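You operate a simulated robot arm through the tools that you are given. There is no shell and no other tool. Be economical: measure what you need, move in short steps, check, and stop when the job is done.

You run a simulated robot arm. Do the job below in one go: nothing can be reset, and whatever is moved stays where it is left.

TASK
Line out the train in berth 92 with the blue pen, then stand it back, clicked off.
Fine: the berth is on the screen; the line crosses most of that row's blank strip in the register; no other ink in the book; other pens untouched.

It is judged by the outcome, as a careful person would: the job done as asked, and still so three seconds after it is handed in. It fails if anything else is knocked over, pushed out of place, dropped, spilled or broken.

THE ROBOT
A 7-joint arm with a two-finger gripper, hanging from a carriage that runs on a rail from [0.007, -2.163] to [-0.001, 0.317] (x, y) and turns from -272 to 416 degrees about z. Base frame: it is fixed where the carriage stands at the start and does not move with it; the origin is on the floor, on the carriage's upright axis, x ahead of it, y to its left, z up; the surface under the hand at the start is at about z = 0.74. Units: m, degrees, N and s.
With the tool pointing down near the work surface it reaches from about 0.26 to 0.72 m from the robot's upright axis, wherever it stands. Its first joint turns from -143.0 to 143.0 degrees. Places, roughly: black pen button [0.6, 0.6, 0.9]; blue pen button [0.6, 0.5, 0.9]; first row of the left page [0.2, 0.6, 0.8]; first row of the right page [0.4, 0.6, 0.8]; fourth row of the left page [0.2, 0.5, 0.8]; fourth row of the right page [0.4, 0.5, 0.8]; red pen button [0.6, 0.6, 0.9]; second row of the left page [0.2, 0.6, 0.8]; second row of the right page [0.4, 0.6, 0.8]; third row of the left page [0.2, 0.5, 0.8]; third row of the right page [0.4, 0.5, 0.8]; train register [0.3, 0.6, 0.8]. Payload 1.37 kg.
The tool frame sits at the grasp point between the pads (the TCP): z along the fingers, y along the line on which they close. The tips reach 0.016 m beyond it. The gripper opens to 0.092 m. The gripper's body begins 0.074 m behind the TCP.
Orientation is told as [roll, pitch, yaw] about the base's x, y, z axes, in that order, counted from this pose: with the fingers straight down and closing along the base's y, the tool's x points along the base's -x, its y along +y and its z along -z.

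THE INTERFACE
- The arm moves only by the tool servo_tool. Its argument "plan" is a list of rows, each an object of numbers (a shift or turn left out is 0, a gripper value left out holds the last): "grip": the finger opening in m, from 0 to 0.092; "tx", "ty", "tz": the shift along the tool's x, y, z in units of 40 mm (1.0 is 40 mm); "rx", "ry", "rz": the turn, a rotation vector about the tool's x, y, z in units of 8 degrees (1.0 is 8 degrees). In form: [{"grip": .., "tx": .., "ty": .., "tz": .., "rx": .., "ry": .., "rz": ..}, ...]. A call has 1 to 12 rows; each row shifts and turns the commanded pose from where the row before left it, along the tool's axes as they then stand. A call with a number of a shift or a turn outside -1 to 1 is refused whole. Each row takes 0.2 s and may step no farther than 0.05 m and 8.6 degrees from the row before; otherwise, or with a gripper value out of range, the whole call is refused. A pose out of reach is approached as far as the arm can. The call stops where the force on the tool passes 40 N (or 10 N more than at its start, if that is more) or the arm is blocked; 0.2 s more then pass. The fingers move at their own pace and stop on an object; they squeeze with about 26 N. The grip force told is the motor's: it shows also when the fingers shut on nothing. Time passes only in rows, and 0.2 s behind the last, so rows that do not move let the fingers close. It gives the time, the measured TCP pose, the force on the tool (base axes), the opening and the grip force at its end, in the units of the frame above (readings bear some noise), with the torque about the TCP (base axes, N m) and any sound that the robot's microphone picked up.
- Cameras (640 x 400 px; columns grow to the right, rows downward): "scene" is now at [0.2465, 0.061, 1.7375]; the picture's right is [0.92, -0.39, 0.00], its down [-0.33, -0.79, -0.52] and it looks along [0.20, 0.48, -0.85] (base axes); focal length 259 px, centre (320, 200). "wrist" rides on the gripper at [0.071, 0.019, -0.111] in the tool frame; the picture's right is [-0.26, 0.97, 0.00], its down [-0.78, -0.21, -0.59] and it looks along [-0.57, -0.15, 0.81] (tool axes); focal length 280 px, centre (320, 200). There is no depth. A picture from a camera that has moved, and an enlarged one, comes with that camera's place and axes in the base frame and with its lens.
- get_image(camera): a new picture of that camera. The clock stands still meanwhile.
- lift_body(by): slides the trunk up (or, below 0, down) by that many m; the arm and the scene camera ride with it, the base frame stays. It gives what a move gives, with no picture.
- drive_base(legs): drives the robot by 1 to 6 legs, each [ahead, left, turn to the left] in m, m and degrees, along the robot's own axes; the way and the turn of a leg run together, so that a leg with both is an arc; at most 1.5 m and 180 degrees a leg. The arm and the cameras ride along, it lands a little off, and it stops where it bumps. It keeps to its track: a leg is cut to what the track allows. It gives what a move gives.
- pan_tilt(pan, tilt): turns the head with the scene camera to pan (to the left, within 155 degrees either way) and tilt (down, from -29 to 69), counted from straight ahead of the robot. It gives what a move gives.
- close_up(camera, box): a new picture of the part [left, top, right, bottom] of that camera's present view, enlarged. The clock stands still meanwhile.
- job_done(): hands the job in; it is judged then, once.

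Work in short steps. Places have to be worked out from the pictures, the camera data and where the tool is seen: move nearer, look again, correct. Check each grasp and each placing, and mend what went wrong. You have 120 turns and 90 pictures in all, those below and enlarged ones among them. Open the gripper and draw the arm clear of the work before you hand the job in, unless the task says otherwise; then end with one line.

The tools are called after "Emit:" as a command line: name --argument value ..., lists and objects as JSON in quotes. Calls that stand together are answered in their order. servo_tool: Moves the arm, as the interface text tells. Its arguments: {"type":"object","properties":{"plan":{"type":"array","items":{"type":"object","properties":{"grip":{"type":"number"},"tx":{"type":"number"},"ty":{"type":"number"},"tz":{"type":"number"},"rx":{"type":"number"},"ry":{"type":"number"},"rz":{"type":"number"}}}}},"required":["plan"]} The other tools are called the same way: lift_body (by) slides the trunk up or down; drive_base (legs) drives the base; pan_tilt (pan, tilt) turns the head that bears the scene camera; get_image (camera) takes a picture; close_up (camera, box) takes an enlarged picture of a part of a camera's view; job_done () hands the job in.

At the start:

```text
clock: 0.0
position: [0.5241, 0.6021, 1.1924]
tool_rot: [0.0, 0.0, -0.1]
wrist_force: [0.8, -0.1, 0.1]
moment: [0.03, 0.03, 0.04]
grip_width: 0.0921
gripper_force: 0.0
trunk travel left (down, up): [-0.399, 0.182]
robot x, y, heading: [-0.003, 0.0005, 0.1]
head pan, tilt: [67.3, 58.7]
```

scene: 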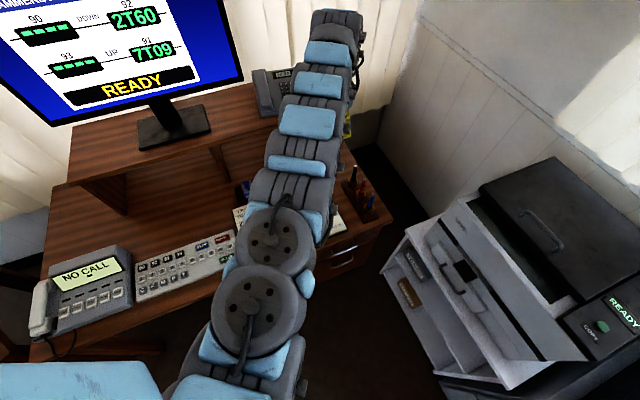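
wrist: 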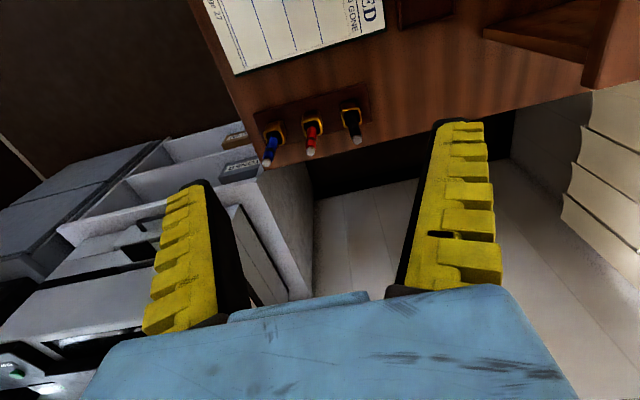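

The screen seems to show 2T60 in berth 92. I enlarge the screen to be sure and look at the desk.

Emit:
close_up --camera "scene" --box '[0, 0, 240, 150]'

Emit:
close_up --camera "wrist" --box '[190, 0, 430, 180]'

```text
2.67 times, centred on (120, 75) of scene
camera zoom: at [0.2465, 0.061, 1.7375], right [0.92, -0.39, 0.0], down [-0.33, -0.79, -0.52], along [0.2, 0.48, -0.85], focal length 690 px, centre (853, 533)
```

zoom: 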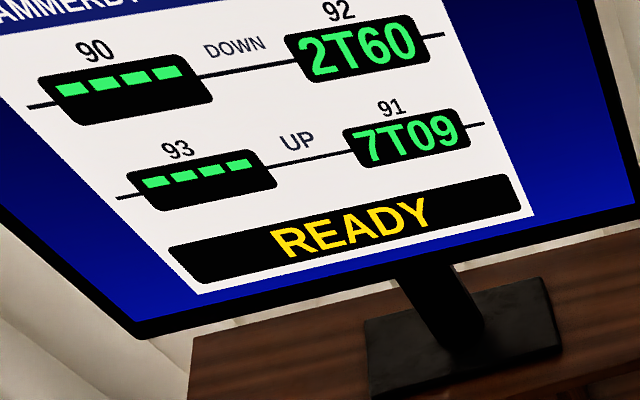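

```text
2.22 times, centred on (310, 90) of wrist
camera zoom: at [0.4544, 0.6203, 1.3024], right [0.26, 0.97, 0.0], down [0.78, -0.21, 0.59], along [0.57, -0.15, -0.81], focal length 623 px, centre (342, 444)
```

zoom: 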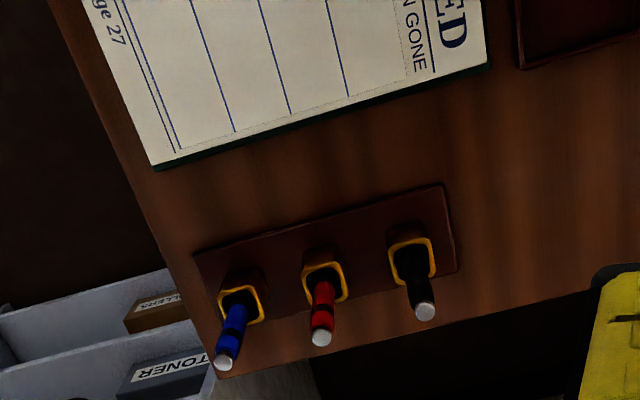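

Berth 92 holds 2T60. I move the hand back along -x to look down at the register with the wrist camera.

Emit:
servo_tool --plan '[{"tx": 1}, {"tx": 1}, {"tx": 1}, {"tx": 1}, {"tx": 1}, {"tx": 1}, {"tx": 1}, {"tx": 1}, {"tx": 1}, {"tx": 1}]'

Emit:
get_image --camera "wrist"

Emit:
get_image --camera "scene"

```text
clock: 2.2
position: [0.1295, 0.6315, 1.194]
tool_rot: [-0.1, 0.1, -0.2]
wrist_force: [0.7, -0.4, -0.1]
moment: [0.05, 0.02, 0.0]
grip_width: 0.0916
gripper_force: 0.0
out of reach, approached as far as the arm can: row 6, 7, 8, 9
trunk travel left (down, up): [-0.399, 0.182]
robot x, y, heading: [0.0005, -0.0003, 0.1]
head pan, tilt: [67.3, 58.7]
```

```text
85 pictures are left
camera wrist: at [0.0595, 0.6504, 1.3041], right [0.26, 0.96, 0.0], down [0.78, -0.21, 0.59], along [0.57, -0.16, -0.81], focal length 280 px, centre (320, 200)
```

wrist: 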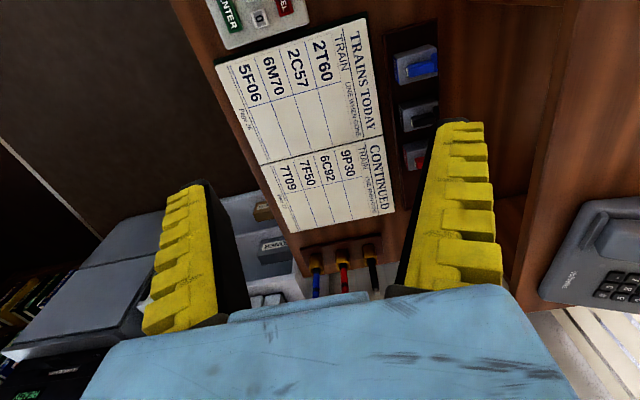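

```text
84 pictures are left
camera scene: at [0.2467, 0.0609, 1.7375], right [0.92, -0.39, 0.0], down [-0.33, -0.79, -0.52], along [0.2, 0.48, -0.85], focal length 259 px, centre (320, 200)
```

scene: 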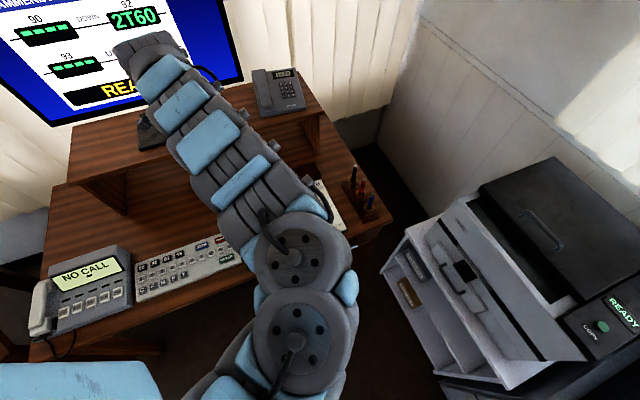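

2T60 is the first row of the left page. I enlarge the book for geometry.

Emit:
close_up --camera "wrist" --box '[200, 10, 440, 160]'

Emit:
close_up --camera "wrist" --box '[230, 150, 430, 300]'

```text
2.67 times, centred on (320, 85) of wrist
camera zoom: at [0.0595, 0.6504, 1.3041], right [0.26, 0.96, 0.0], down [0.78, -0.21, 0.59], along [0.57, -0.16, -0.81], focal length 748 px, centre (320, 507)
```

zoom: 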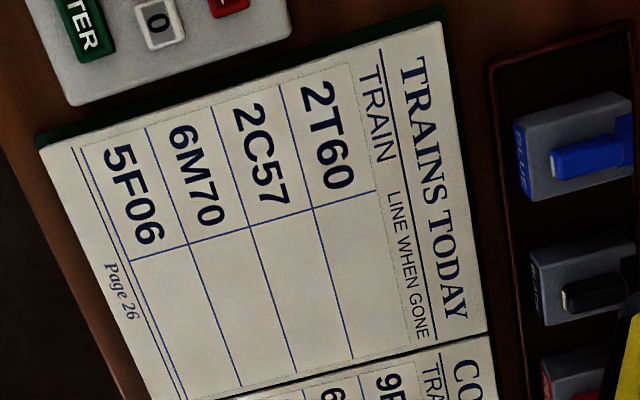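

```text
2.67 times, centred on (330, 225) of wrist
camera zoom: at [0.0595, 0.6504, 1.3041], right [0.26, 0.96, 0.0], down [0.78, -0.21, 0.59], along [0.57, -0.16, -0.81], focal length 748 px, centre (293, 133)
```

zoom: 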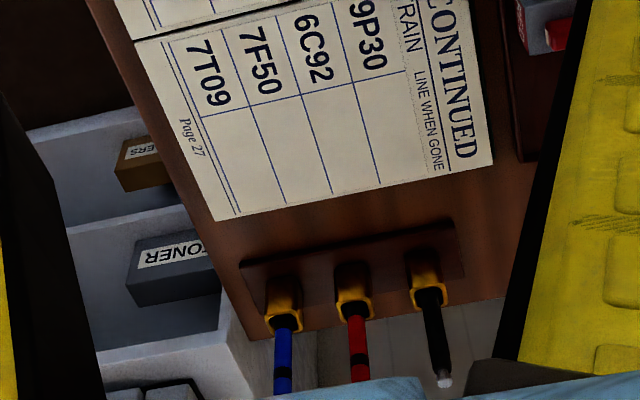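

Geometry: the 2T60 blank strip runs about x 0.19–0.31 at y≈0.632; the pen buttons are about x 0.646, z 0.894, with blue at y≈0.478, red 0.553 and black 0.631. Blue is 0.80 m from the axis, so I first pull the arm back and then drive the carriage left.

Emit:
servo_tool --plan '[{"tx": -1, "ty": -0.6}, {"tx": -1, "ty": -0.6}, {"tx": -1, "ty": -0.6}, {"tx": -1, "ty": -0.6}, {"tx": -1, "ty": -0.6}, {"tx": -1, "ty": -0.6}, {"tx": -1, "ty": -0.6}, {"tx": -1, "ty": -0.6}, {"tx": -1, "ty": -0.6}]'

Emit:
drive_base --legs '[[0, 0.14, 0], [0, 0.13, 0]]'

Emit:
get_image --camera "wrist"

Emit:
get_image --camera "scene"

```text
clock: 4.2
position: [0.5065, 0.5192, 1.2059]
tool_rot: [0.0, 0.0, 0.2]
wrist_force: [-0.7, 0.6, -0.8]
moment: [-0.03, -0.06, 0.05]
grip_width: 0.0921
gripper_force: 0.0
out of reach, approached as far as the arm can: row 1, 2, 3, 4, 5, 6, 7
trunk travel left (down, up): [-0.399, 0.182]
robot x, y, heading: [0.0035, 0.0052, -0.2]
head pan, tilt: [67.3, 58.7]
```

```text
clock: 6.4
position: [0.5061, 0.7876, 1.2048]
tool_rot: [0.1, 0.0, -0.1]
wrist_force: [0.7, -0.4, 1.2]
moment: [0.0, 0.0, -0.02]
grip_width: 0.0918
gripper_force: 0.1
trunk travel left (down, up): [-0.399, 0.182]
robot x, y, heading: [0.0, 0.2688, -0.0]
head pan, tilt: [67.3, 58.7]
```

```text
81 pictures are left
camera wrist: at [0.436, 0.8067, 1.3156], right [0.26, 0.96, 0.0], down [0.78, -0.21, 0.59], along [0.57, -0.16, -0.81], focal length 280 px, centre (320, 200)
```

wrist: 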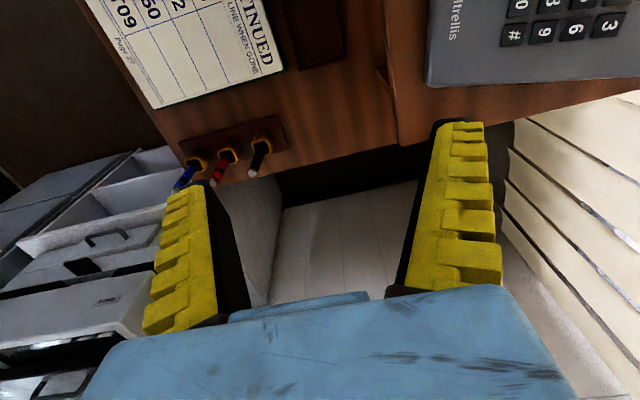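

```text
80 pictures are left
camera scene: at [0.2458, 0.3301, 1.7375], right [0.92, -0.39, 0.0], down [-0.33, -0.79, -0.52], along [0.2, 0.48, -0.85], focal length 259 px, centre (320, 200)
```

scene: 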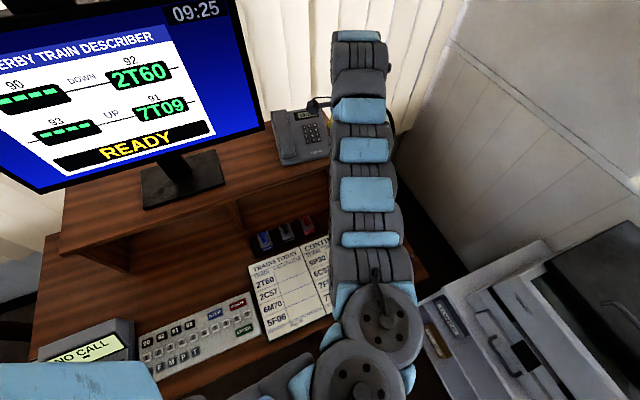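

I move in to look at the pens: TCP about (0.53, 0.51, 0.99), still above the pen tops.

Emit:
servo_tool --plan '[{"tx": -0.075, "ty": -0.869, "tz": 0.672}, {"tx": -0.075, "ty": -0.869, "tz": 0.672}, {"tx": -0.075, "ty": -0.869, "tz": 0.672}, {"tx": -0.075, "ty": -0.869, "tz": 0.672}, {"tx": -0.075, "ty": -0.869, "tz": 0.672}, {"tx": -0.075, "ty": -0.869, "tz": 0.672}, {"tx": -0.075, "ty": -0.869, "tz": 0.672}, {"tx": -0.075, "ty": -0.869, "tz": 0.672}]'

Emit:
get_image --camera "wrist"

Emit:
get_image --camera "scene"

```text
clock: 8.2
position: [0.5101, 0.754, 1.1777]
tool_rot: [0.1, -0.1, -0.1]
wrist_force: [0.4, 0.1, -0.3]
moment: [-0.03, 0.03, -0.01]
grip_width: 0.0918
gripper_force: 0.1
out of reach, approached as far as the arm can: row 2, 3, 4, 5, 6, 7, 8
trunk travel left (down, up): [-0.399, 0.182]
robot x, y, heading: [-0.0006, 0.2722, -0.0]
head pan, tilt: [67.3, 58.7]
```

```text
79 pictures are left
camera wrist: at [0.4398, 0.7722, 1.2881], right [0.26, 0.96, 0.0], down [0.78, -0.21, 0.59], along [0.57, -0.16, -0.81], focal length 280 px, centre (320, 200)
```

wrist: 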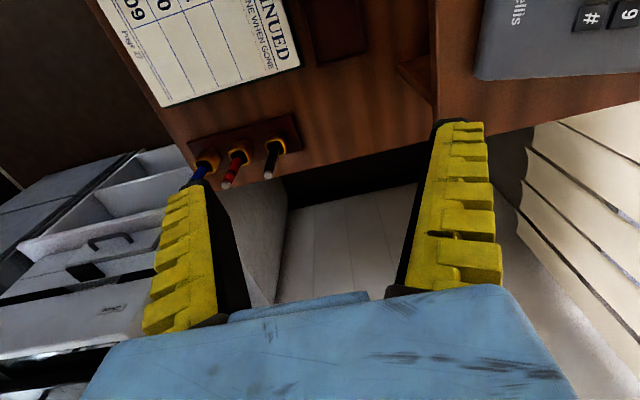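

```text
78 pictures are left
camera scene: at [0.2458, 0.3301, 1.7375], right [0.92, -0.39, 0.0], down [-0.33, -0.79, -0.52], along [0.2, 0.48, -0.85], focal length 259 px, centre (320, 200)
```

scene: 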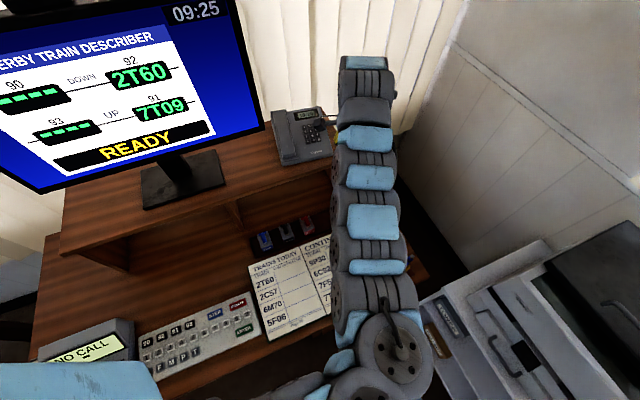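

The arm is at its inner limit at this height. I go straight down first; there is clear space below, and the shelf starts at y≈0.88.

Emit:
servo_tool --plan '[{"tz": 1}, {"tz": 1}, {"tz": 1}, {"ty": -0.8, "tz": 0.4}, {"ty": -0.8, "tz": 0.4}, {"ty": -0.8, "tz": 0.4}, {"ty": -0.8}, {"ty": -0.8}, {"ty": -0.8}]'

Emit:
get_image --camera "wrist"

```text
clock: 10.2
position: [0.5099, 0.5603, 1.0103]
tool_rot: [0.0, 0.0, -0.1]
wrist_force: [0.0, -0.6, -0.3]
moment: [-0.02, -0.03, 0.04]
grip_width: 0.0919
gripper_force: 0.1
trunk travel left (down, up): [-0.399, 0.182]
robot x, y, heading: [-0.0025, 0.2715, -0.1]
head pan, tilt: [67.3, 58.7]
```

```text
77 pictures are left
camera wrist: at [0.4394, 0.5807, 1.1203], right [0.26, 0.96, 0.0], down [0.78, -0.21, 0.59], along [0.57, -0.15, -0.81], focal length 280 px, centre (320, 200)
```

wrist: 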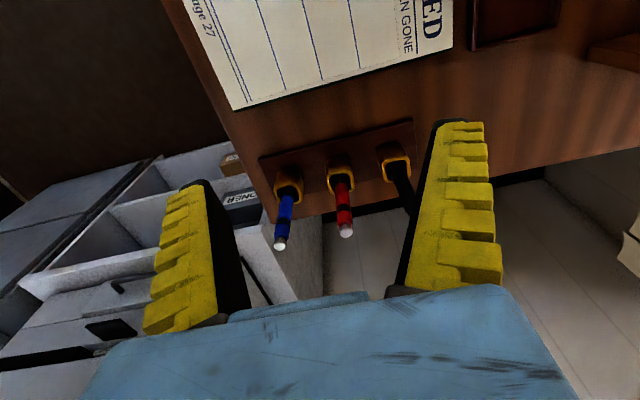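

Emit:
close_up --camera "wrist" --box '[240, 120, 432, 260]'

```text
2.86 times, centred on (336, 190) of wrist
camera zoom: at [0.4394, 0.5807, 1.1203], right [0.26, 0.96, 0.0], down [0.78, -0.21, 0.59], along [0.57, -0.15, -0.81], focal length 801 px, centre (274, 229)
```

zoom: 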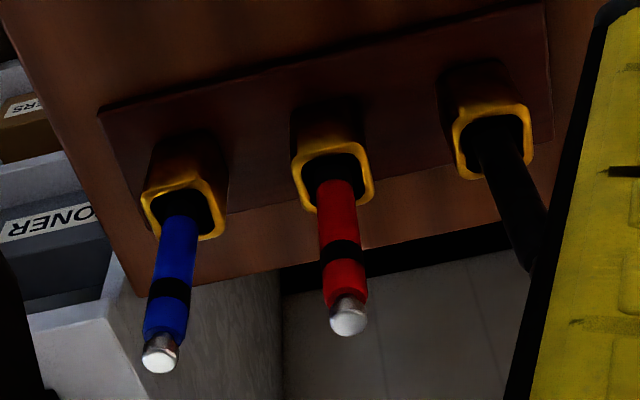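

The blue pen stands upright: axis about (0.647, 0.478), holder rim z≈0.80, button top z≈0.894. I close the fingers and come above the button to click it.

Emit:
servo_tool --plan '[{"grip": 0, "tx": -0.856, "ty": -0.514, "tz": 0.25}, {"tx": -0.856, "ty": -0.514, "tz": 0.25}, {"tx": -0.856, "ty": -0.514, "tz": 0.25}, {"tx": -0.856, "ty": -0.514, "tz": 0.25}, {}, {}]'

Emit:
get_image --camera "wrist"

Emit:
get_image --camera "scene"

```text
clock: 11.6
position: [0.6459, 0.4779, 0.97]
tool_rot: [0.1, 0.0, -0.1]
wrist_force: [0.0, 0.7, 0.7]
moment: [0.0, -0.01, 0.02]
grip_width: 0.0
gripper_force: 25.6
trunk travel left (down, up): [-0.399, 0.182]
robot x, y, heading: [-0.0043, 0.2691, -0.2]
head pan, tilt: [67.3, 58.7]
```

```text
75 pictures are left
camera wrist: at [0.5763, 0.498, 1.0806], right [0.26, 0.96, 0.0], down [0.78, -0.21, 0.59], along [0.57, -0.15, -0.81], focal length 280 px, centre (320, 200)
```

wrist: 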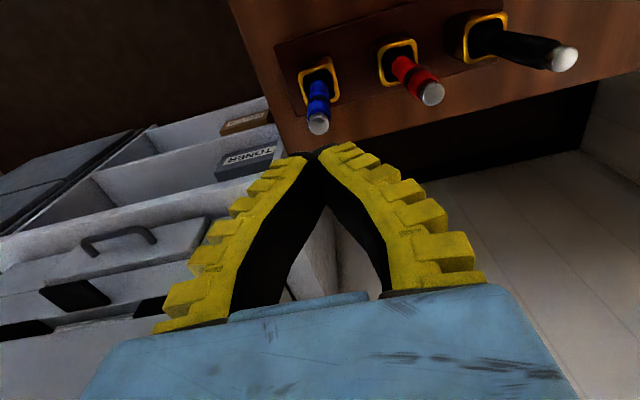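

```text
74 pictures are left
camera scene: at [0.2458, 0.3301, 1.7375], right [0.92, -0.39, 0.0], down [-0.33, -0.79, -0.52], along [0.2, 0.48, -0.85], focal length 259 px, centre (320, 200)
```

scene: 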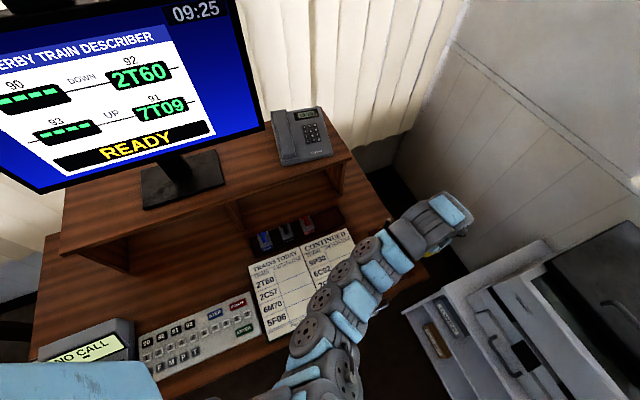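

The button lies right under the fingertips. I descend carefully until contact.

Emit:
servo_tool --plan '[{"tz": 0.6}, {"tz": 0.6}, {"tz": 0.1}, {"tz": 0.1}]'

```text
clock: 12.6
position: [0.6467, 0.4768, 0.9133]
tool_rot: [0.0, 0.0, -0.1]
wrist_force: [-0.2, -0.4, 0.7]
moment: [-0.01, -0.01, 0.01]
grip_width: 0.0
gripper_force: 26.4
trunk travel left (down, up): [-0.399, 0.182]
robot x, y, heading: [-0.0008, 0.2682, -0.3]
head pan, tilt: [67.3, 58.7]
```

No contact yet (tips z≈0.897). I continue with 2 mm steps.

Emit:
servo_tool --plan '[{"tz": 0.05}, {"tz": 0.05}, {"tz": 0.05}]'

```text
clock: 13.4
position: [0.646, 0.4794, 0.9087]
tool_rot: [0.0, 0.0, 0.0]
wrist_force: [0.3, -0.3, 3.0]
moment: [-0.03, 0.01, 0.0]
grip_width: 0.006
gripper_force: 25.5
trunk travel left (down, up): [-0.399, 0.182]
robot x, y, heading: [-0.0015, 0.2697, -0.1]
head pan, tilt: [67.3, 58.7]
heard: click
```

A click was heard. I raise the hand and look at the pen.

Emit:
servo_tool --plan '[{"tz": -0.3}, {"tz": -0.6}, {"tz": -0.6}]'

Emit:
close_up --camera "wrist" --box '[260, 0, 580, 200]'

```text
clock: 14.2
position: [0.646, 0.4781, 0.9691]
tool_rot: [0.0, 0.0, -0.1]
wrist_force: [0.4, -0.2, -0.4]
moment: [0.0, -0.01, -0.05]
grip_width: 0.0
gripper_force: 25.6
trunk travel left (down, up): [-0.399, 0.182]
robot x, y, heading: [0.0013, 0.2685, -0.4]
head pan, tilt: [67.3, 58.7]
```

```text
2.00 times, centred on (420, 100) of wrist
camera zoom: at [0.576, 0.4979, 1.0783], right [0.26, 0.96, 0.0], down [0.78, -0.21, 0.59], along [0.57, -0.16, -0.81], focal length 561 px, centre (120, 400)
```

zoom: 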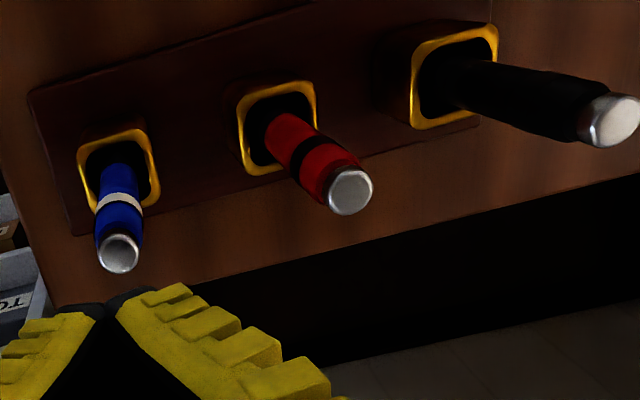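

The blue band turned white, so the nib is out. I open to 50 mm and descend around the pen (TCP z≈0.837, tips above the rim), then close.

Emit:
servo_tool --plan '[{"grip": 0.05}, {}, {"tz": 0.8}, {"tz": 0.8}, {"tz": 0.8}, {"tz": 0.45}, {"tz": 0.45}]'

Emit:
get_image --camera "wrist"

```text
clock: 15.8
position: [0.6469, 0.4806, 0.8365]
tool_rot: [0.2, -0.1, -0.1]
wrist_force: [-0.5, -0.1, 0.3]
moment: [0.0, 0.0, 0.01]
grip_width: 0.0529
gripper_force: 2.3
trunk travel left (down, up): [-0.399, 0.182]
robot x, y, heading: [0.0016, 0.2697, -0.0]
head pan, tilt: [67.3, 58.7]
```

```text
72 pictures are left
camera wrist: at [0.5767, 0.4983, 0.9472], right [0.26, 0.96, 0.0], down [0.78, -0.21, 0.59], along [0.57, -0.15, -0.81], focal length 280 px, centre (320, 200)
```

wrist: 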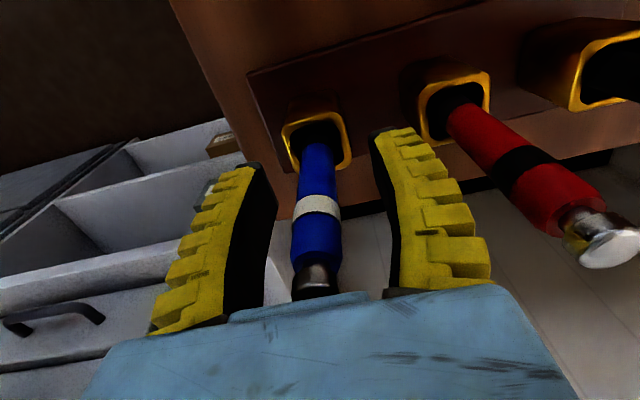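

The pen is centred between the fingers. I close on it.

Emit:
servo_tool --plan '[{"grip": 0}, {}, {}, {}]'

Emit:
get_image --camera "wrist"

```text
clock: 16.8
position: [0.6471, 0.4798, 0.8369]
tool_rot: [0.0, -0.1, -0.1]
wrist_force: [-0.5, -0.3, 8.1]
moment: [0.02, 0.12, 0.0]
grip_width: 0.0093
gripper_force: 25.8
trunk travel left (down, up): [-0.399, 0.182]
robot x, y, heading: [-0.0008, 0.2687, -0.0]
head pan, tilt: [67.3, 58.7]
```

```text
71 pictures are left
camera wrist: at [0.5767, 0.4983, 0.9473], right [0.26, 0.96, 0.0], down [0.78, -0.21, 0.59], along [0.57, -0.15, -0.81], focal length 280 px, centre (320, 200)
```

wrist: 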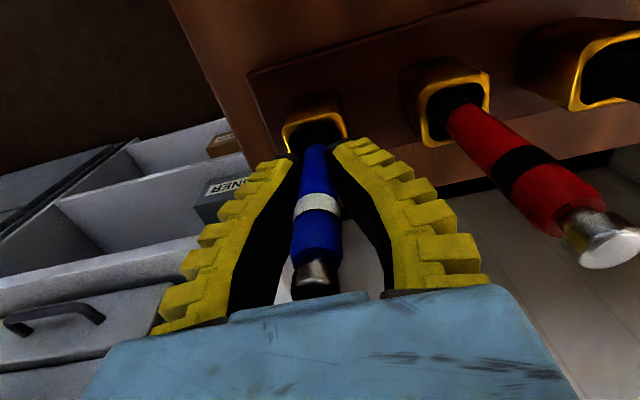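

Gripped at 9.3 mm. I lift straight up out of the holder.

Emit:
servo_tool --plan '[{"tz": -0.25}, {"tz": -0.5}, {"tz": -0.8}, {"tz": -0.8}, {"tz": -0.8}]'

Emit:
get_image --camera "wrist"

Emit:
get_image --camera "scene"

```text
clock: 18.0
position: [0.6446, 0.4802, 0.963]
tool_rot: [0.0, 0.0, 0.0]
wrist_force: [-0.7, 0.4, -1.0]
moment: [0.06, -0.06, 0.02]
grip_width: 0.006
gripper_force: 25.9
trunk travel left (down, up): [-0.399, 0.182]
robot x, y, heading: [0.004, 0.2675, 0.1]
head pan, tilt: [67.3, 58.7]
```

```text
70 pictures are left
camera wrist: at [0.5747, 0.4987, 1.0728], right [0.26, 0.96, 0.0], down [0.78, -0.21, 0.59], along [0.57, -0.15, -0.81], focal length 280 px, centre (320, 200)
```

wrist: 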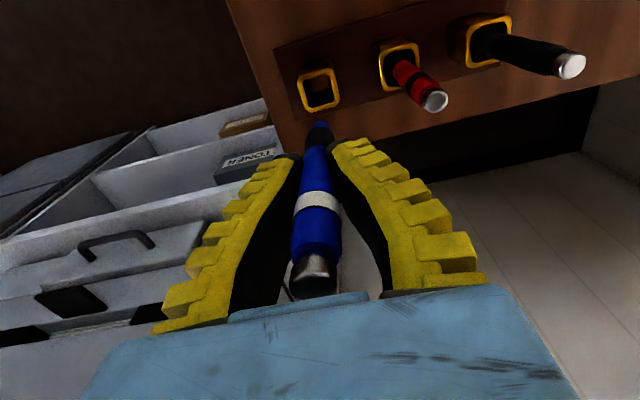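

```text
69 pictures are left
camera scene: at [0.2456, 0.3304, 1.7375], right [0.92, -0.39, 0.0], down [-0.33, -0.79, -0.52], along [0.2, 0.48, -0.85], focal length 259 px, centre (320, 200)
```

scene: 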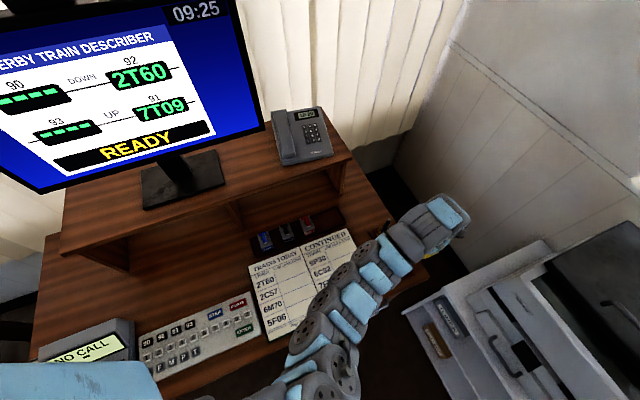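

Nib is about 0.08 m below the TCP, and the red and black pens are undisturbed. I carry the pen at this height to above the strip, moving away from the other pens first.

Emit:
servo_tool --plan '[{"tx": 0.9}, {"tx": 0.9}, {"tx": 0.9}, {"tx": 0.9, "ty": 0.475}, {"tx": 0.9, "ty": 0.475}, {"tx": 0.9, "ty": 0.475}, {"tx": 0.9, "ty": 0.475}, {"tx": 0.9, "ty": 0.475}, {"tx": 0.9, "ty": 0.475}, {"tx": 0.9, "ty": 0.475}, {"tx": 0.9, "ty": 0.475}]'

Emit:
get_image --camera "wrist"

Emit:
get_image --camera "scene"

```text
clock: 20.4
position: [0.2494, 0.6316, 0.9621]
tool_rot: [0.1, 0.1, -0.1]
wrist_force: [0.7, -0.5, -0.1]
moment: [0.04, 0.05, 0.01]
grip_width: 0.0063
gripper_force: 26.2
trunk travel left (down, up): [-0.399, 0.182]
robot x, y, heading: [0.0002, 0.2698, -0.0]
head pan, tilt: [67.3, 58.7]
```

```text
68 pictures are left
camera wrist: at [0.1795, 0.6504, 1.0713], right [0.26, 0.96, 0.0], down [0.78, -0.21, 0.59], along [0.57, -0.16, -0.81], focal length 280 px, centre (320, 200)
```

wrist: 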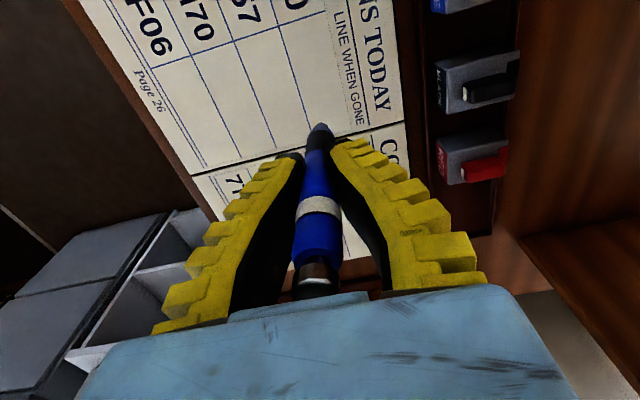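

```text
67 pictures are left
camera scene: at [0.2459, 0.3301, 1.7375], right [0.92, -0.39, 0.0], down [-0.33, -0.79, -0.52], along [0.2, 0.48, -0.85], focal length 259 px, centre (320, 200)
```

scene: 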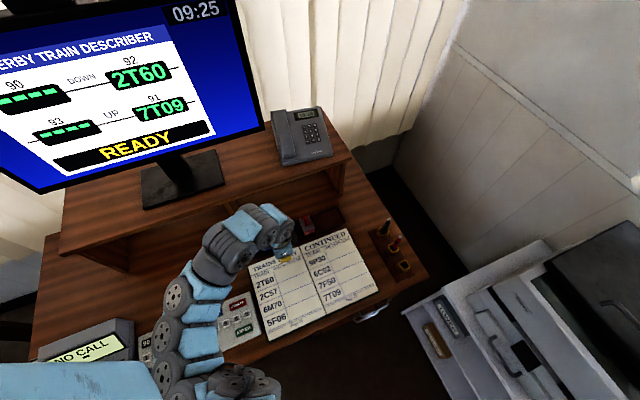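

I enlarge the strip to pin down the rule lines and book height.

Emit:
close_up --camera "wrist" --box '[220, 0, 420, 160]'

Emit:
close_up --camera "scene" --box '[230, 220, 390, 340]'

```text
2.50 times, centred on (320, 80) of wrist
camera zoom: at [0.1795, 0.6504, 1.0713], right [0.26, 0.96, 0.0], down [0.78, -0.21, 0.59], along [0.57, -0.16, -0.81], focal length 701 px, centre (320, 500)
```

zoom: 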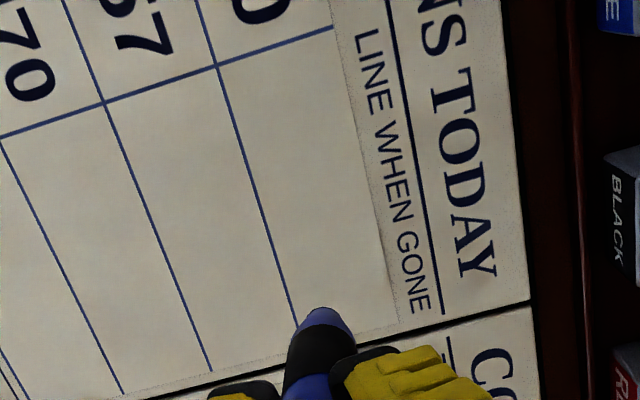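

```text
3.33 times, centred on (310, 280) of scene
camera zoom: at [0.2459, 0.3301, 1.7375], right [0.92, -0.39, 0.0], down [-0.33, -0.79, -0.52], along [0.2, 0.48, -0.85], focal length 862 px, centre (353, -67)
```

zoom: 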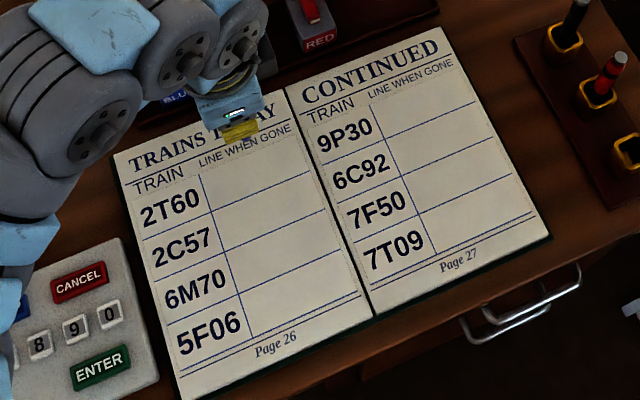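

Strip: x≈0.192–0.303, y≈0.607–0.652, page z≈0.76. I go to the start (0.200, 0.629) and descend to just above the page.

Emit:
servo_tool --plan '[{"tx": 0.62, "ty": -0.033}, {"tx": 0.62, "ty": -0.033}, {"tz": 0.8}, {"tz": 0.8}, {"tz": 0.6}, {"tz": 0.4}, {}]'

Emit:
get_image --camera "wrist"

```text
clock: 22.0
position: [0.2003, 0.6284, 0.8581]
tool_rot: [0.0, 0.0, -0.1]
wrist_force: [0.2, -0.6, -0.2]
moment: [0.01, -0.04, 0.0]
grip_width: 0.006
gripper_force: 25.3
trunk travel left (down, up): [-0.399, 0.182]
robot x, y, heading: [0.0023, 0.2704, -0.0]
head pan, tilt: [67.3, 58.7]
```

```text
64 pictures are left
camera wrist: at [0.1302, 0.6479, 0.9674], right [0.26, 0.96, 0.0], down [0.78, -0.21, 0.59], along [0.57, -0.16, -0.81], focal length 280 px, centre (320, 200)
```

wrist: 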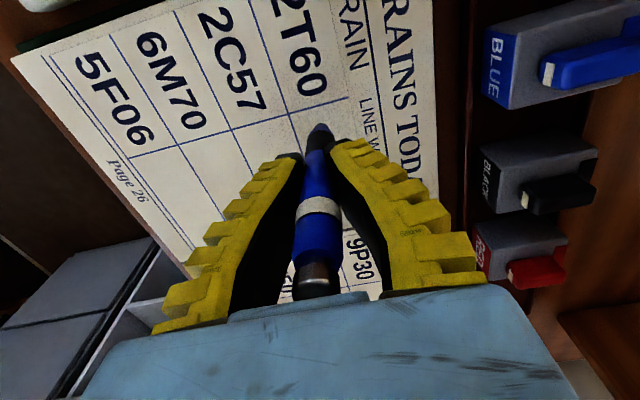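

Emit:
close_up --camera "wrist" --box '[250, 70, 390, 160]'

```text
4.44 times, centred on (320, 115) of wrist
camera zoom: at [0.1302, 0.6479, 0.9674], right [0.26, 0.96, 0.0], down [0.78, -0.21, 0.59], along [0.57, -0.16, -0.81], focal length 1246 px, centre (320, 578)
```

zoom: 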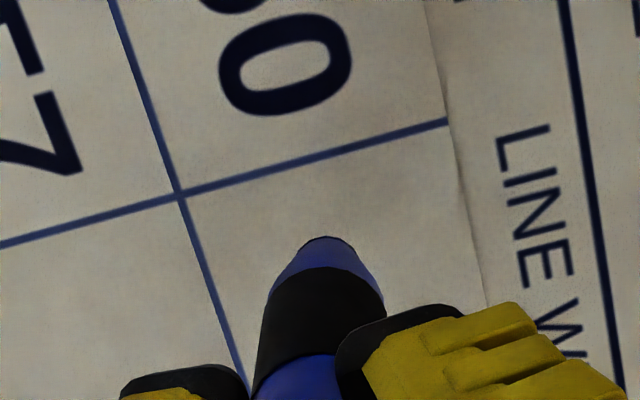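

The nib is about 15 mm above the page, on the strip's centreline. I descend in small steps until contact.

Emit:
servo_tool --plan '[{"tz": 0.1}, {"tz": 0.1}, {"tz": 0.04}, {}]'

Emit:
close_up --camera "wrist" --box '[250, 70, 390, 160]'

```text
clock: 23.0
position: [0.2009, 0.6285, 0.8481]
tool_rot: [0.1, 0.0, -0.1]
wrist_force: [0.0, 0.1, -0.3]
moment: [0.01, -0.01, -0.04]
grip_width: 0.0059
gripper_force: 25.7
trunk travel left (down, up): [-0.399, 0.182]
robot x, y, heading: [-0.0002, 0.2749, -0.1]
head pan, tilt: [67.3, 58.7]
```

```text
4.44 times, centred on (320, 115) of wrist
camera zoom: at [0.1304, 0.6479, 0.9581], right [0.26, 0.96, 0.0], down [0.78, -0.21, 0.59], along [0.57, -0.16, -0.81], focal length 1246 px, centre (320, 578)
```

zoom: 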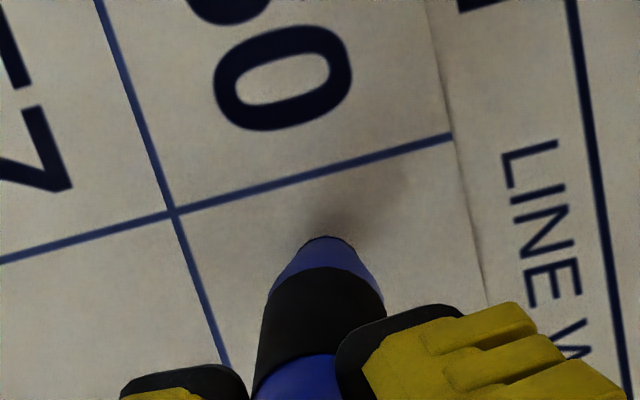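

Very close now; a shadow shows beneath the nib. I take 1 mm steps.

Emit:
servo_tool --plan '[{"tz": 0.025}, {"tz": 0.025}, {"tz": 0.025}]'

```text
clock: 23.8
position: [0.2016, 0.6297, 0.8456]
tool_rot: [0.0, -0.1, -0.1]
wrist_force: [-1.5, -0.3, 9.2]
moment: [-0.07, 0.09, -0.02]
grip_width: 0.006
gripper_force: 26.0
trunk travel left (down, up): [-0.399, 0.182]
robot x, y, heading: [-0.0051, 0.2694, 0.1]
head pan, tilt: [67.3, 58.7]
```

Contact at 9 N. I ease up 0.6 mm and drag +x along the strip, then check the force.

Emit:
servo_tool --plan '[{"tz": -0.015}, {"tx": -0.2}, {"tx": -0.2}]'

Emit:
close_up --camera "wrist" --box '[250, 70, 390, 160]'

```text
clock: 24.6
position: [0.2167, 0.629, 0.8459]
tool_rot: [0.0, 0.1, -0.1]
wrist_force: [0.3, 0.2, -0.9]
moment: [0.0, 0.01, 0.01]
grip_width: 0.0059
gripper_force: 26.4
trunk travel left (down, up): [-0.399, 0.182]
robot x, y, heading: [-0.0007, 0.2679, -0.1]
head pan, tilt: [67.3, 58.7]
```

```text
4.44 times, centred on (320, 115) of wrist
camera zoom: at [0.1468, 0.6479, 0.9563], right [0.26, 0.96, 0.0], down [0.78, -0.21, 0.59], along [0.57, -0.16, -0.81], focal length 1246 px, centre (320, 578)
```

zoom: 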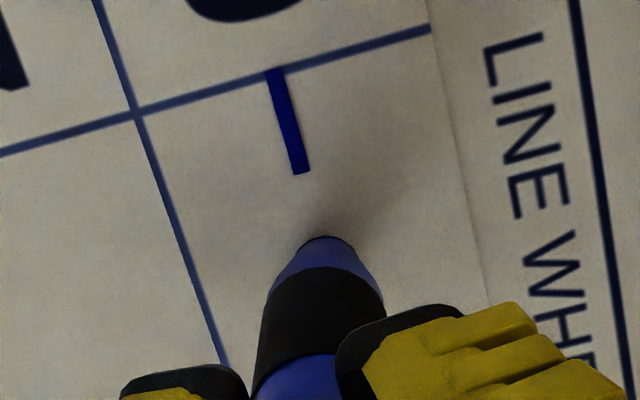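

Ink begins at the divider, on the strip's centreline, but contact has now been lost (force ≈ 0). I step back 12 mm over the inked part and press down again gently.

Emit:
servo_tool --plan '[{"tx": 0.15}, {"tx": 0.15}, {"tz": 0.012}, {}]'

Emit:
close_up --camera "wrist" --box '[250, 70, 390, 160]'

```text
clock: 25.6
position: [0.2043, 0.6291, 0.8467]
tool_rot: [0.0, 0.0, -0.1]
wrist_force: [-0.4, -1.5, 3.5]
moment: [-0.03, 0.08, 0.0]
grip_width: 0.0058
gripper_force: 25.8
trunk travel left (down, up): [-0.399, 0.182]
robot x, y, heading: [-0.0003, 0.2697, -0.2]
head pan, tilt: [67.3, 58.7]
```

```text
4.44 times, centred on (320, 115) of wrist
camera zoom: at [0.1341, 0.6481, 0.9559], right [0.26, 0.96, 0.0], down [0.78, -0.21, 0.59], along [0.57, -0.16, -0.81], focal length 1246 px, centre (320, 578)
```

zoom: 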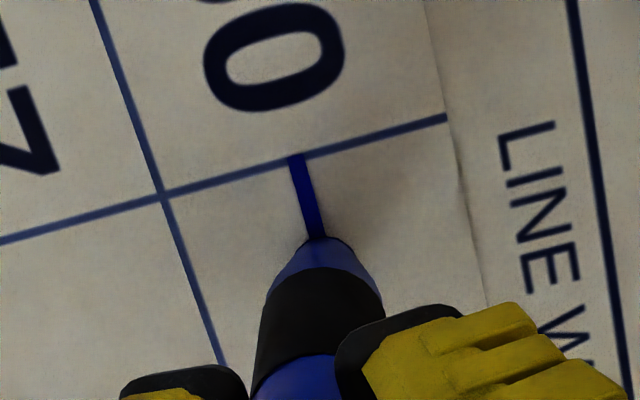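

Contact at 3.5 N. I drag on +x in 8 mm steps.

Emit:
servo_tool --plan '[{"tx": -0.2, "tz": 0.008}, {"tx": -0.2}, {"tx": -0.2}, {"tx": -0.2}]'

Emit:
close_up --camera "wrist" --box '[250, 30, 390, 160]'

```text
clock: 26.6
position: [0.2367, 0.6294, 0.8466]
tool_rot: [0.1, -0.1, -0.1]
wrist_force: [-0.5, 0.6, 4.0]
moment: [0.04, 0.02, -0.01]
grip_width: 0.006
gripper_force: 26.2
trunk travel left (down, up): [-0.399, 0.182]
robot x, y, heading: [-0.0031, 0.2694, -0.2]
head pan, tilt: [67.3, 58.7]
```

```text
3.08 times, centred on (320, 95) of wrist
camera zoom: at [0.1669, 0.6485, 0.9557], right [0.26, 0.96, 0.0], down [0.78, -0.21, 0.59], along [0.57, -0.15, -0.81], focal length 863 px, centre (320, 523)
```

zoom: 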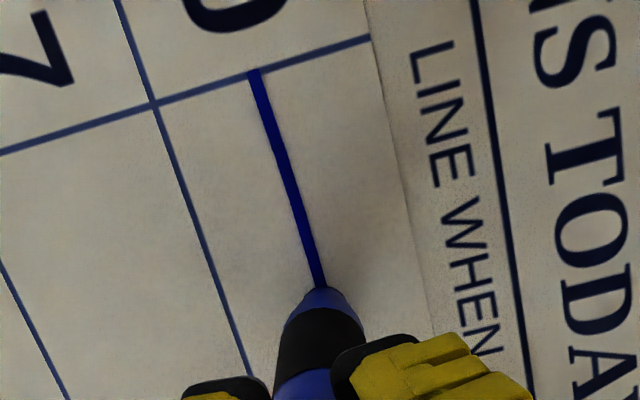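

The line is following well at 4 N. I continue 56 mm to x≈0.293, then lift off.

Emit:
servo_tool --plan '[{"tx": -0.2}, {"tx": -0.2}, {"tx": -0.2}, {"tx": -0.2}, {"tx": -0.2}, {"tx": -0.2}, {"tx": -0.2}, {}, {"tz": -0.4}, {"tz": -0.8}]'

Emit:
get_image --camera "wrist"

```text
clock: 28.8
position: [0.2932, 0.6291, 0.8922]
tool_rot: [-0.1, 0.0, -0.1]
wrist_force: [0.9, -0.8, -1.3]
moment: [-0.01, 0.01, 0.03]
grip_width: 0.0062
gripper_force: 25.6
trunk travel left (down, up): [-0.399, 0.182]
robot x, y, heading: [-0.0039, 0.2698, -0.0]
head pan, tilt: [67.3, 58.7]
```

```text
58 pictures are left
camera wrist: at [0.2225, 0.6477, 1.0036], right [0.26, 0.96, 0.0], down [0.78, -0.21, 0.59], along [0.57, -0.15, -0.81], focal length 280 px, centre (320, 200)
```

wrist: 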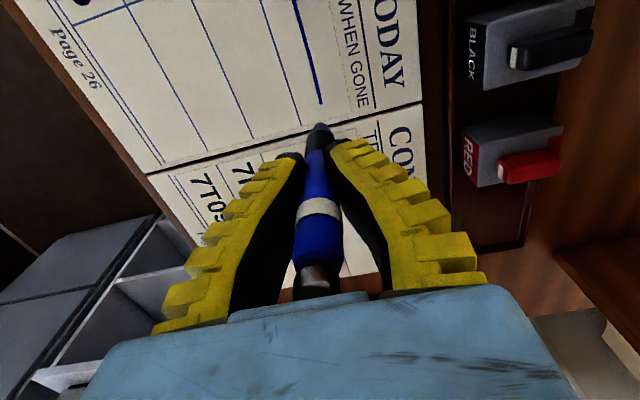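

The line nearly fills the strip. I raise the pen and carry it back along the same path to above its holder.

Emit:
servo_tool --plan '[{"tz": -0.9}, {"tz": -0.875}, {"tx": -0.98, "ty": -0.62}, {"tx": -0.98, "ty": -0.62}, {"tx": -0.98, "ty": -0.62}, {"tx": -0.98, "ty": -0.62}, {"tx": -0.98, "ty": -0.62}, {"tx": -0.98, "ty": -0.62}, {"tx": -0.98}, {"tx": -0.98}, {"tx": -0.98}, {}]'

Emit:
get_image --camera "wrist"

Emit:
close_up --camera "scene" --box '[230, 220, 430, 340]'

```text
clock: 31.4
position: [0.6451, 0.4798, 0.9649]
tool_rot: [0.0, 0.0, -0.2]
wrist_force: [-0.2, -0.5, 0.0]
moment: [0.01, 0.02, 0.0]
grip_width: 0.0061
gripper_force: 26.0
trunk travel left (down, up): [-0.399, 0.182]
robot x, y, heading: [-0.001, 0.2674, -0.1]
head pan, tilt: [67.3, 58.7]
```

```text
57 pictures are left
camera wrist: at [0.5758, 0.498, 1.0743], right [0.26, 0.96, 0.0], down [0.78, -0.21, 0.59], along [0.57, -0.16, -0.81], focal length 280 px, centre (320, 200)
```

wrist: 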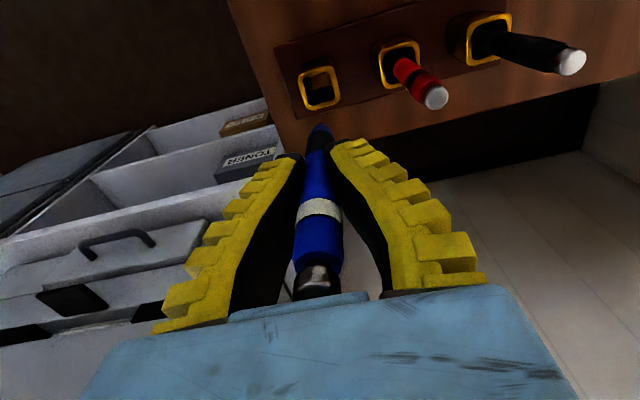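

```text
3.20 times, centred on (330, 280) of scene
camera zoom: at [0.2459, 0.3301, 1.7375], right [0.92, -0.39, 0.0], down [-0.33, -0.79, -0.52], along [0.2, 0.48, -0.85], focal length 828 px, centre (288, -56)
```

zoom: 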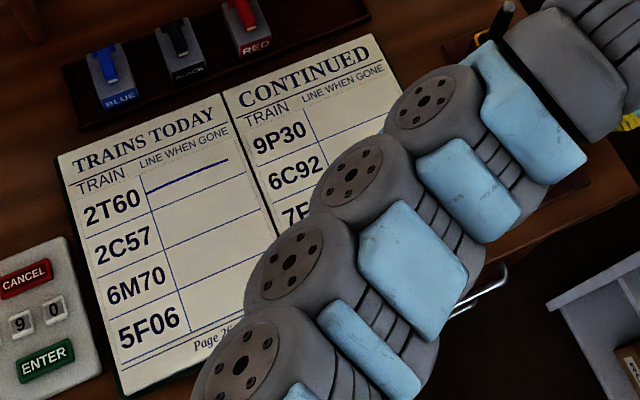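

The line looks right. The pen is aligned over its socket, so I lower it in, watching the force.

Emit:
servo_tool --plan '[{"tz": 0.6}, {"tz": 0.6}, {"tz": 0.6}, {"tz": 0.6}, {"tz": 0.5}]'

Emit:
get_image --camera "wrist"

```text
clock: 32.6
position: [0.6444, 0.4788, 0.8472]
tool_rot: [0.0, 0.1, -0.1]
wrist_force: [-0.6, -0.6, 0.0]
moment: [-0.04, 0.02, -0.03]
grip_width: 0.006
gripper_force: 26.2
trunk travel left (down, up): [-0.399, 0.182]
robot x, y, heading: [-0.0014, 0.2713, -0.2]
head pan, tilt: [67.3, 58.7]
```

```text
55 pictures are left
camera wrist: at [0.5745, 0.4979, 0.9582], right [0.26, 0.96, 0.0], down [0.78, -0.21, 0.59], along [0.57, -0.16, -0.81], focal length 280 px, centre (320, 200)
```

wrist: 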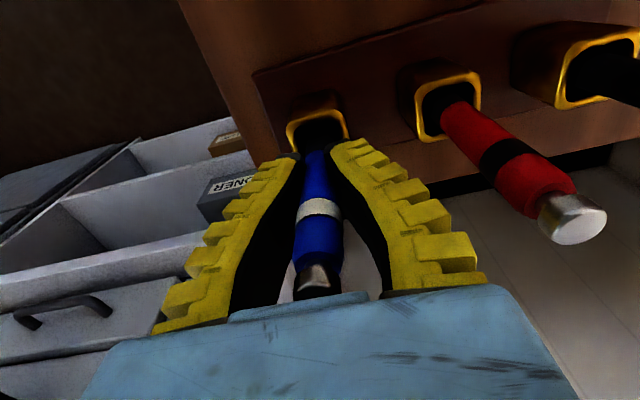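

It is inside the socket. I lower the last bit in 2 mm steps to the bottom.

Emit:
servo_tool --plan '[{"tz": 0.05}, {"tz": 0.05}, {"tz": 0.05}, {"tz": 0.05}]'

```text
clock: 33.6
position: [0.6444, 0.4787, 0.8414]
tool_rot: [-0.1, 0.0, -0.1]
wrist_force: [-0.7, -1.8, 0.6]
moment: [0.03, 0.06, -0.01]
grip_width: 0.006
gripper_force: 25.7
trunk travel left (down, up): [-0.399, 0.182]
robot x, y, heading: [-0.001, 0.2691, -0.0]
head pan, tilt: [67.3, 58.7]
```

Emit:
servo_tool --plan '[{"tz": 0.04}, {"tz": 0.04}, {"tz": 0.04}]'

```text
clock: 34.4
position: [0.6456, 0.4806, 0.8368]
tool_rot: [0.1, -0.1, -0.1]
wrist_force: [-6.8, -0.1, 16.0]
moment: [-0.07, 0.42, -0.02]
grip_width: 0.0058
gripper_force: 26.2
trunk travel left (down, up): [-0.399, 0.182]
robot x, y, heading: [-0.0008, 0.2692, -0.3]
head pan, tilt: [67.3, 58.7]
```

It sits on the bottom (16 N). I release to 50 mm, let it settle, and rise clear.

Emit:
servo_tool --plan '[{"tz": -0.03}, {"grip": 0.05}, {}, {}, {"tz": -0.5}, {"tz": -0.8}, {"tz": -0.9}, {"tz": -0.9}, {"tz": -0.3}]'

Emit:
get_image --camera "wrist"

```text
clock: 36.4
position: [0.6455, 0.4801, 0.9728]
tool_rot: [0.1, 0.0, -0.1]
wrist_force: [-1.3, -0.2, 0.4]
moment: [0.01, 0.02, 0.01]
grip_width: 0.0531
gripper_force: 1.9
trunk travel left (down, up): [-0.399, 0.182]
robot x, y, heading: [-0.0017, 0.2708, -0.1]
head pan, tilt: [67.3, 58.7]
```

```text
54 pictures are left
camera wrist: at [0.5749, 0.4982, 1.0831], right [0.26, 0.96, 0.0], down [0.78, -0.21, 0.59], along [0.57, -0.15, -0.81], focal length 280 px, centre (320, 200)
```

wrist: 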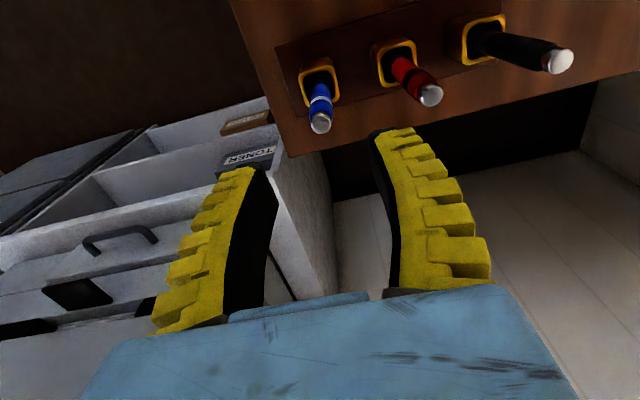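

The pen stands back upright at (0.645, 0.479). I close the fingers and press the button again.

Emit:
servo_tool --plan '[{"grip": 0}, {}, {}, {"tz": 0.6}, {"tz": 0.6}, {"tz": 0.2}, {"tz": 0.05}, {"tz": 0.05}]'

```text
clock: 38.2
position: [0.6442, 0.4794, 0.9133]
tool_rot: [-0.1, 0.0, -0.1]
wrist_force: [-0.2, 0.5, 1.6]
moment: [-0.02, 0.02, 0.0]
grip_width: 0.0
gripper_force: 25.6
trunk travel left (down, up): [-0.399, 0.182]
robot x, y, heading: [-0.0015, 0.2708, -0.2]
head pan, tilt: [67.3, 58.7]
```

Emit:
servo_tool --plan '[{"tz": 0.05}, {"tz": 0.05}, {"tz": 0.05}]'

```text
clock: 39.0
position: [0.6447, 0.4792, 0.9073]
tool_rot: [0.0, 0.0, -0.1]
wrist_force: [-0.4, -0.9, 4.4]
moment: [0.05, 0.02, -0.01]
grip_width: 0.0001
gripper_force: 25.8
trunk travel left (down, up): [-0.399, 0.182]
robot x, y, heading: [-0.0008, 0.2684, -0.2]
head pan, tilt: [67.3, 58.7]
heard: click
```

A click was heard. I rise and check the band.

Emit:
servo_tool --plan '[{"tz": -0.3}, {"tz": -0.6}, {"tz": -0.6}, {}]'

Emit:
close_up --camera "wrist" --box '[260, 0, 580, 200]'

```text
clock: 40.0
position: [0.6461, 0.4795, 0.9671]
tool_rot: [0.0, 0.0, -0.1]
wrist_force: [0.8, -0.8, 0.1]
moment: [-0.02, 0.01, -0.03]
grip_width: 0.0
gripper_force: 26.0
trunk travel left (down, up): [-0.399, 0.182]
robot x, y, heading: [-0.0048, 0.2663, -0.2]
head pan, tilt: [67.3, 58.7]
```

```text
2.00 times, centred on (420, 100) of wrist
camera zoom: at [0.5753, 0.4985, 1.0774], right [0.26, 0.96, 0.0], down [0.78, -0.21, 0.59], along [0.57, -0.16, -0.81], focal length 561 px, centre (120, 400)
```

zoom: 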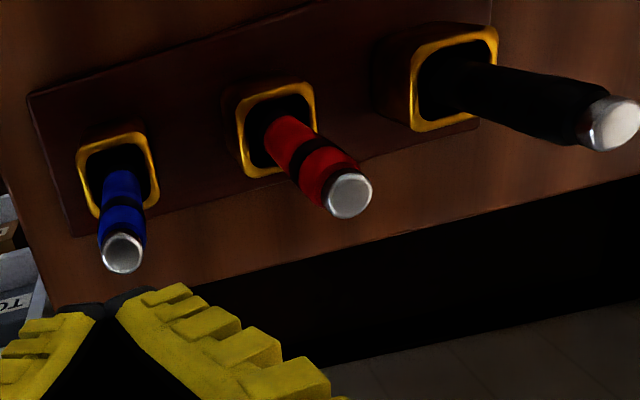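

The band is dark again, so the pen is off and upright, and the other pens are untouched. I draw the arm up and clear with the gripper open, then check the book.

Emit:
servo_tool --plan '[{"tz": -0.9}, {"tz": -0.9}, {"tz": -0.9, "grip": 0.09}, {}, {}]'

Emit:
servo_tool --plan '[{"ty": -1}, {"ty": -1}, {"ty": -1}, {"ty": -1}, {"ty": -1}, {}]'

Emit:
close_up --camera "scene" --box '[230, 200, 470, 350]'

```text
clock: 41.2
position: [0.6534, 0.4827, 1.0537]
tool_rot: [0.0, -0.1, -0.2]
wrist_force: [0.3, -0.4, -0.2]
moment: [-0.01, -0.03, 0.01]
grip_width: 0.0901
gripper_force: 0.6
out of reach, approached as far as the arm can: row 3
trunk travel left (down, up): [-0.399, 0.182]
robot x, y, heading: [-0.0003, 0.2692, -0.2]
head pan, tilt: [67.3, 58.7]
```

```text
clock: 42.6
position: [0.6594, 0.2831, 1.0398]
tool_rot: [0.0, -0.2, -0.1]
wrist_force: [0.4, -0.7, 0.5]
moment: [0.0, -0.03, -0.03]
grip_width: 0.0902
gripper_force: 0.5
out of reach, approached as far as the arm can: row 1, 2, 4
trunk travel left (down, up): [-0.399, 0.182]
robot x, y, heading: [-0.004, 0.2705, 0.1]
head pan, tilt: [67.3, 58.7]
```

```text
2.67 times, centred on (350, 275) of scene
camera zoom: at [0.2458, 0.3301, 1.7375], right [0.92, -0.39, 0.0], down [-0.33, -0.79, -0.52], along [0.2, 0.48, -0.85], focal length 690 px, centre (240, 0)
```

zoom: 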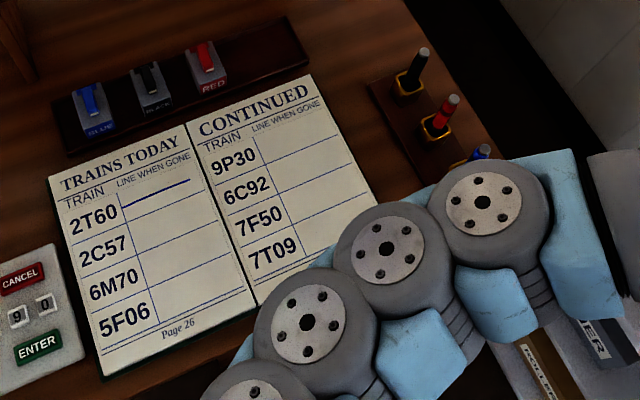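

The line stands in the 2T60 row only, all pens are in their stand, and the arm is clear, so I hand it in.

Emit:
job_done

```text
The job is handed in.
```

I lined out 2T60, the train in berth 92, with the blue pen across most of its blank strip; the pen is back in its stand, clicked off, and no other pen was touched.
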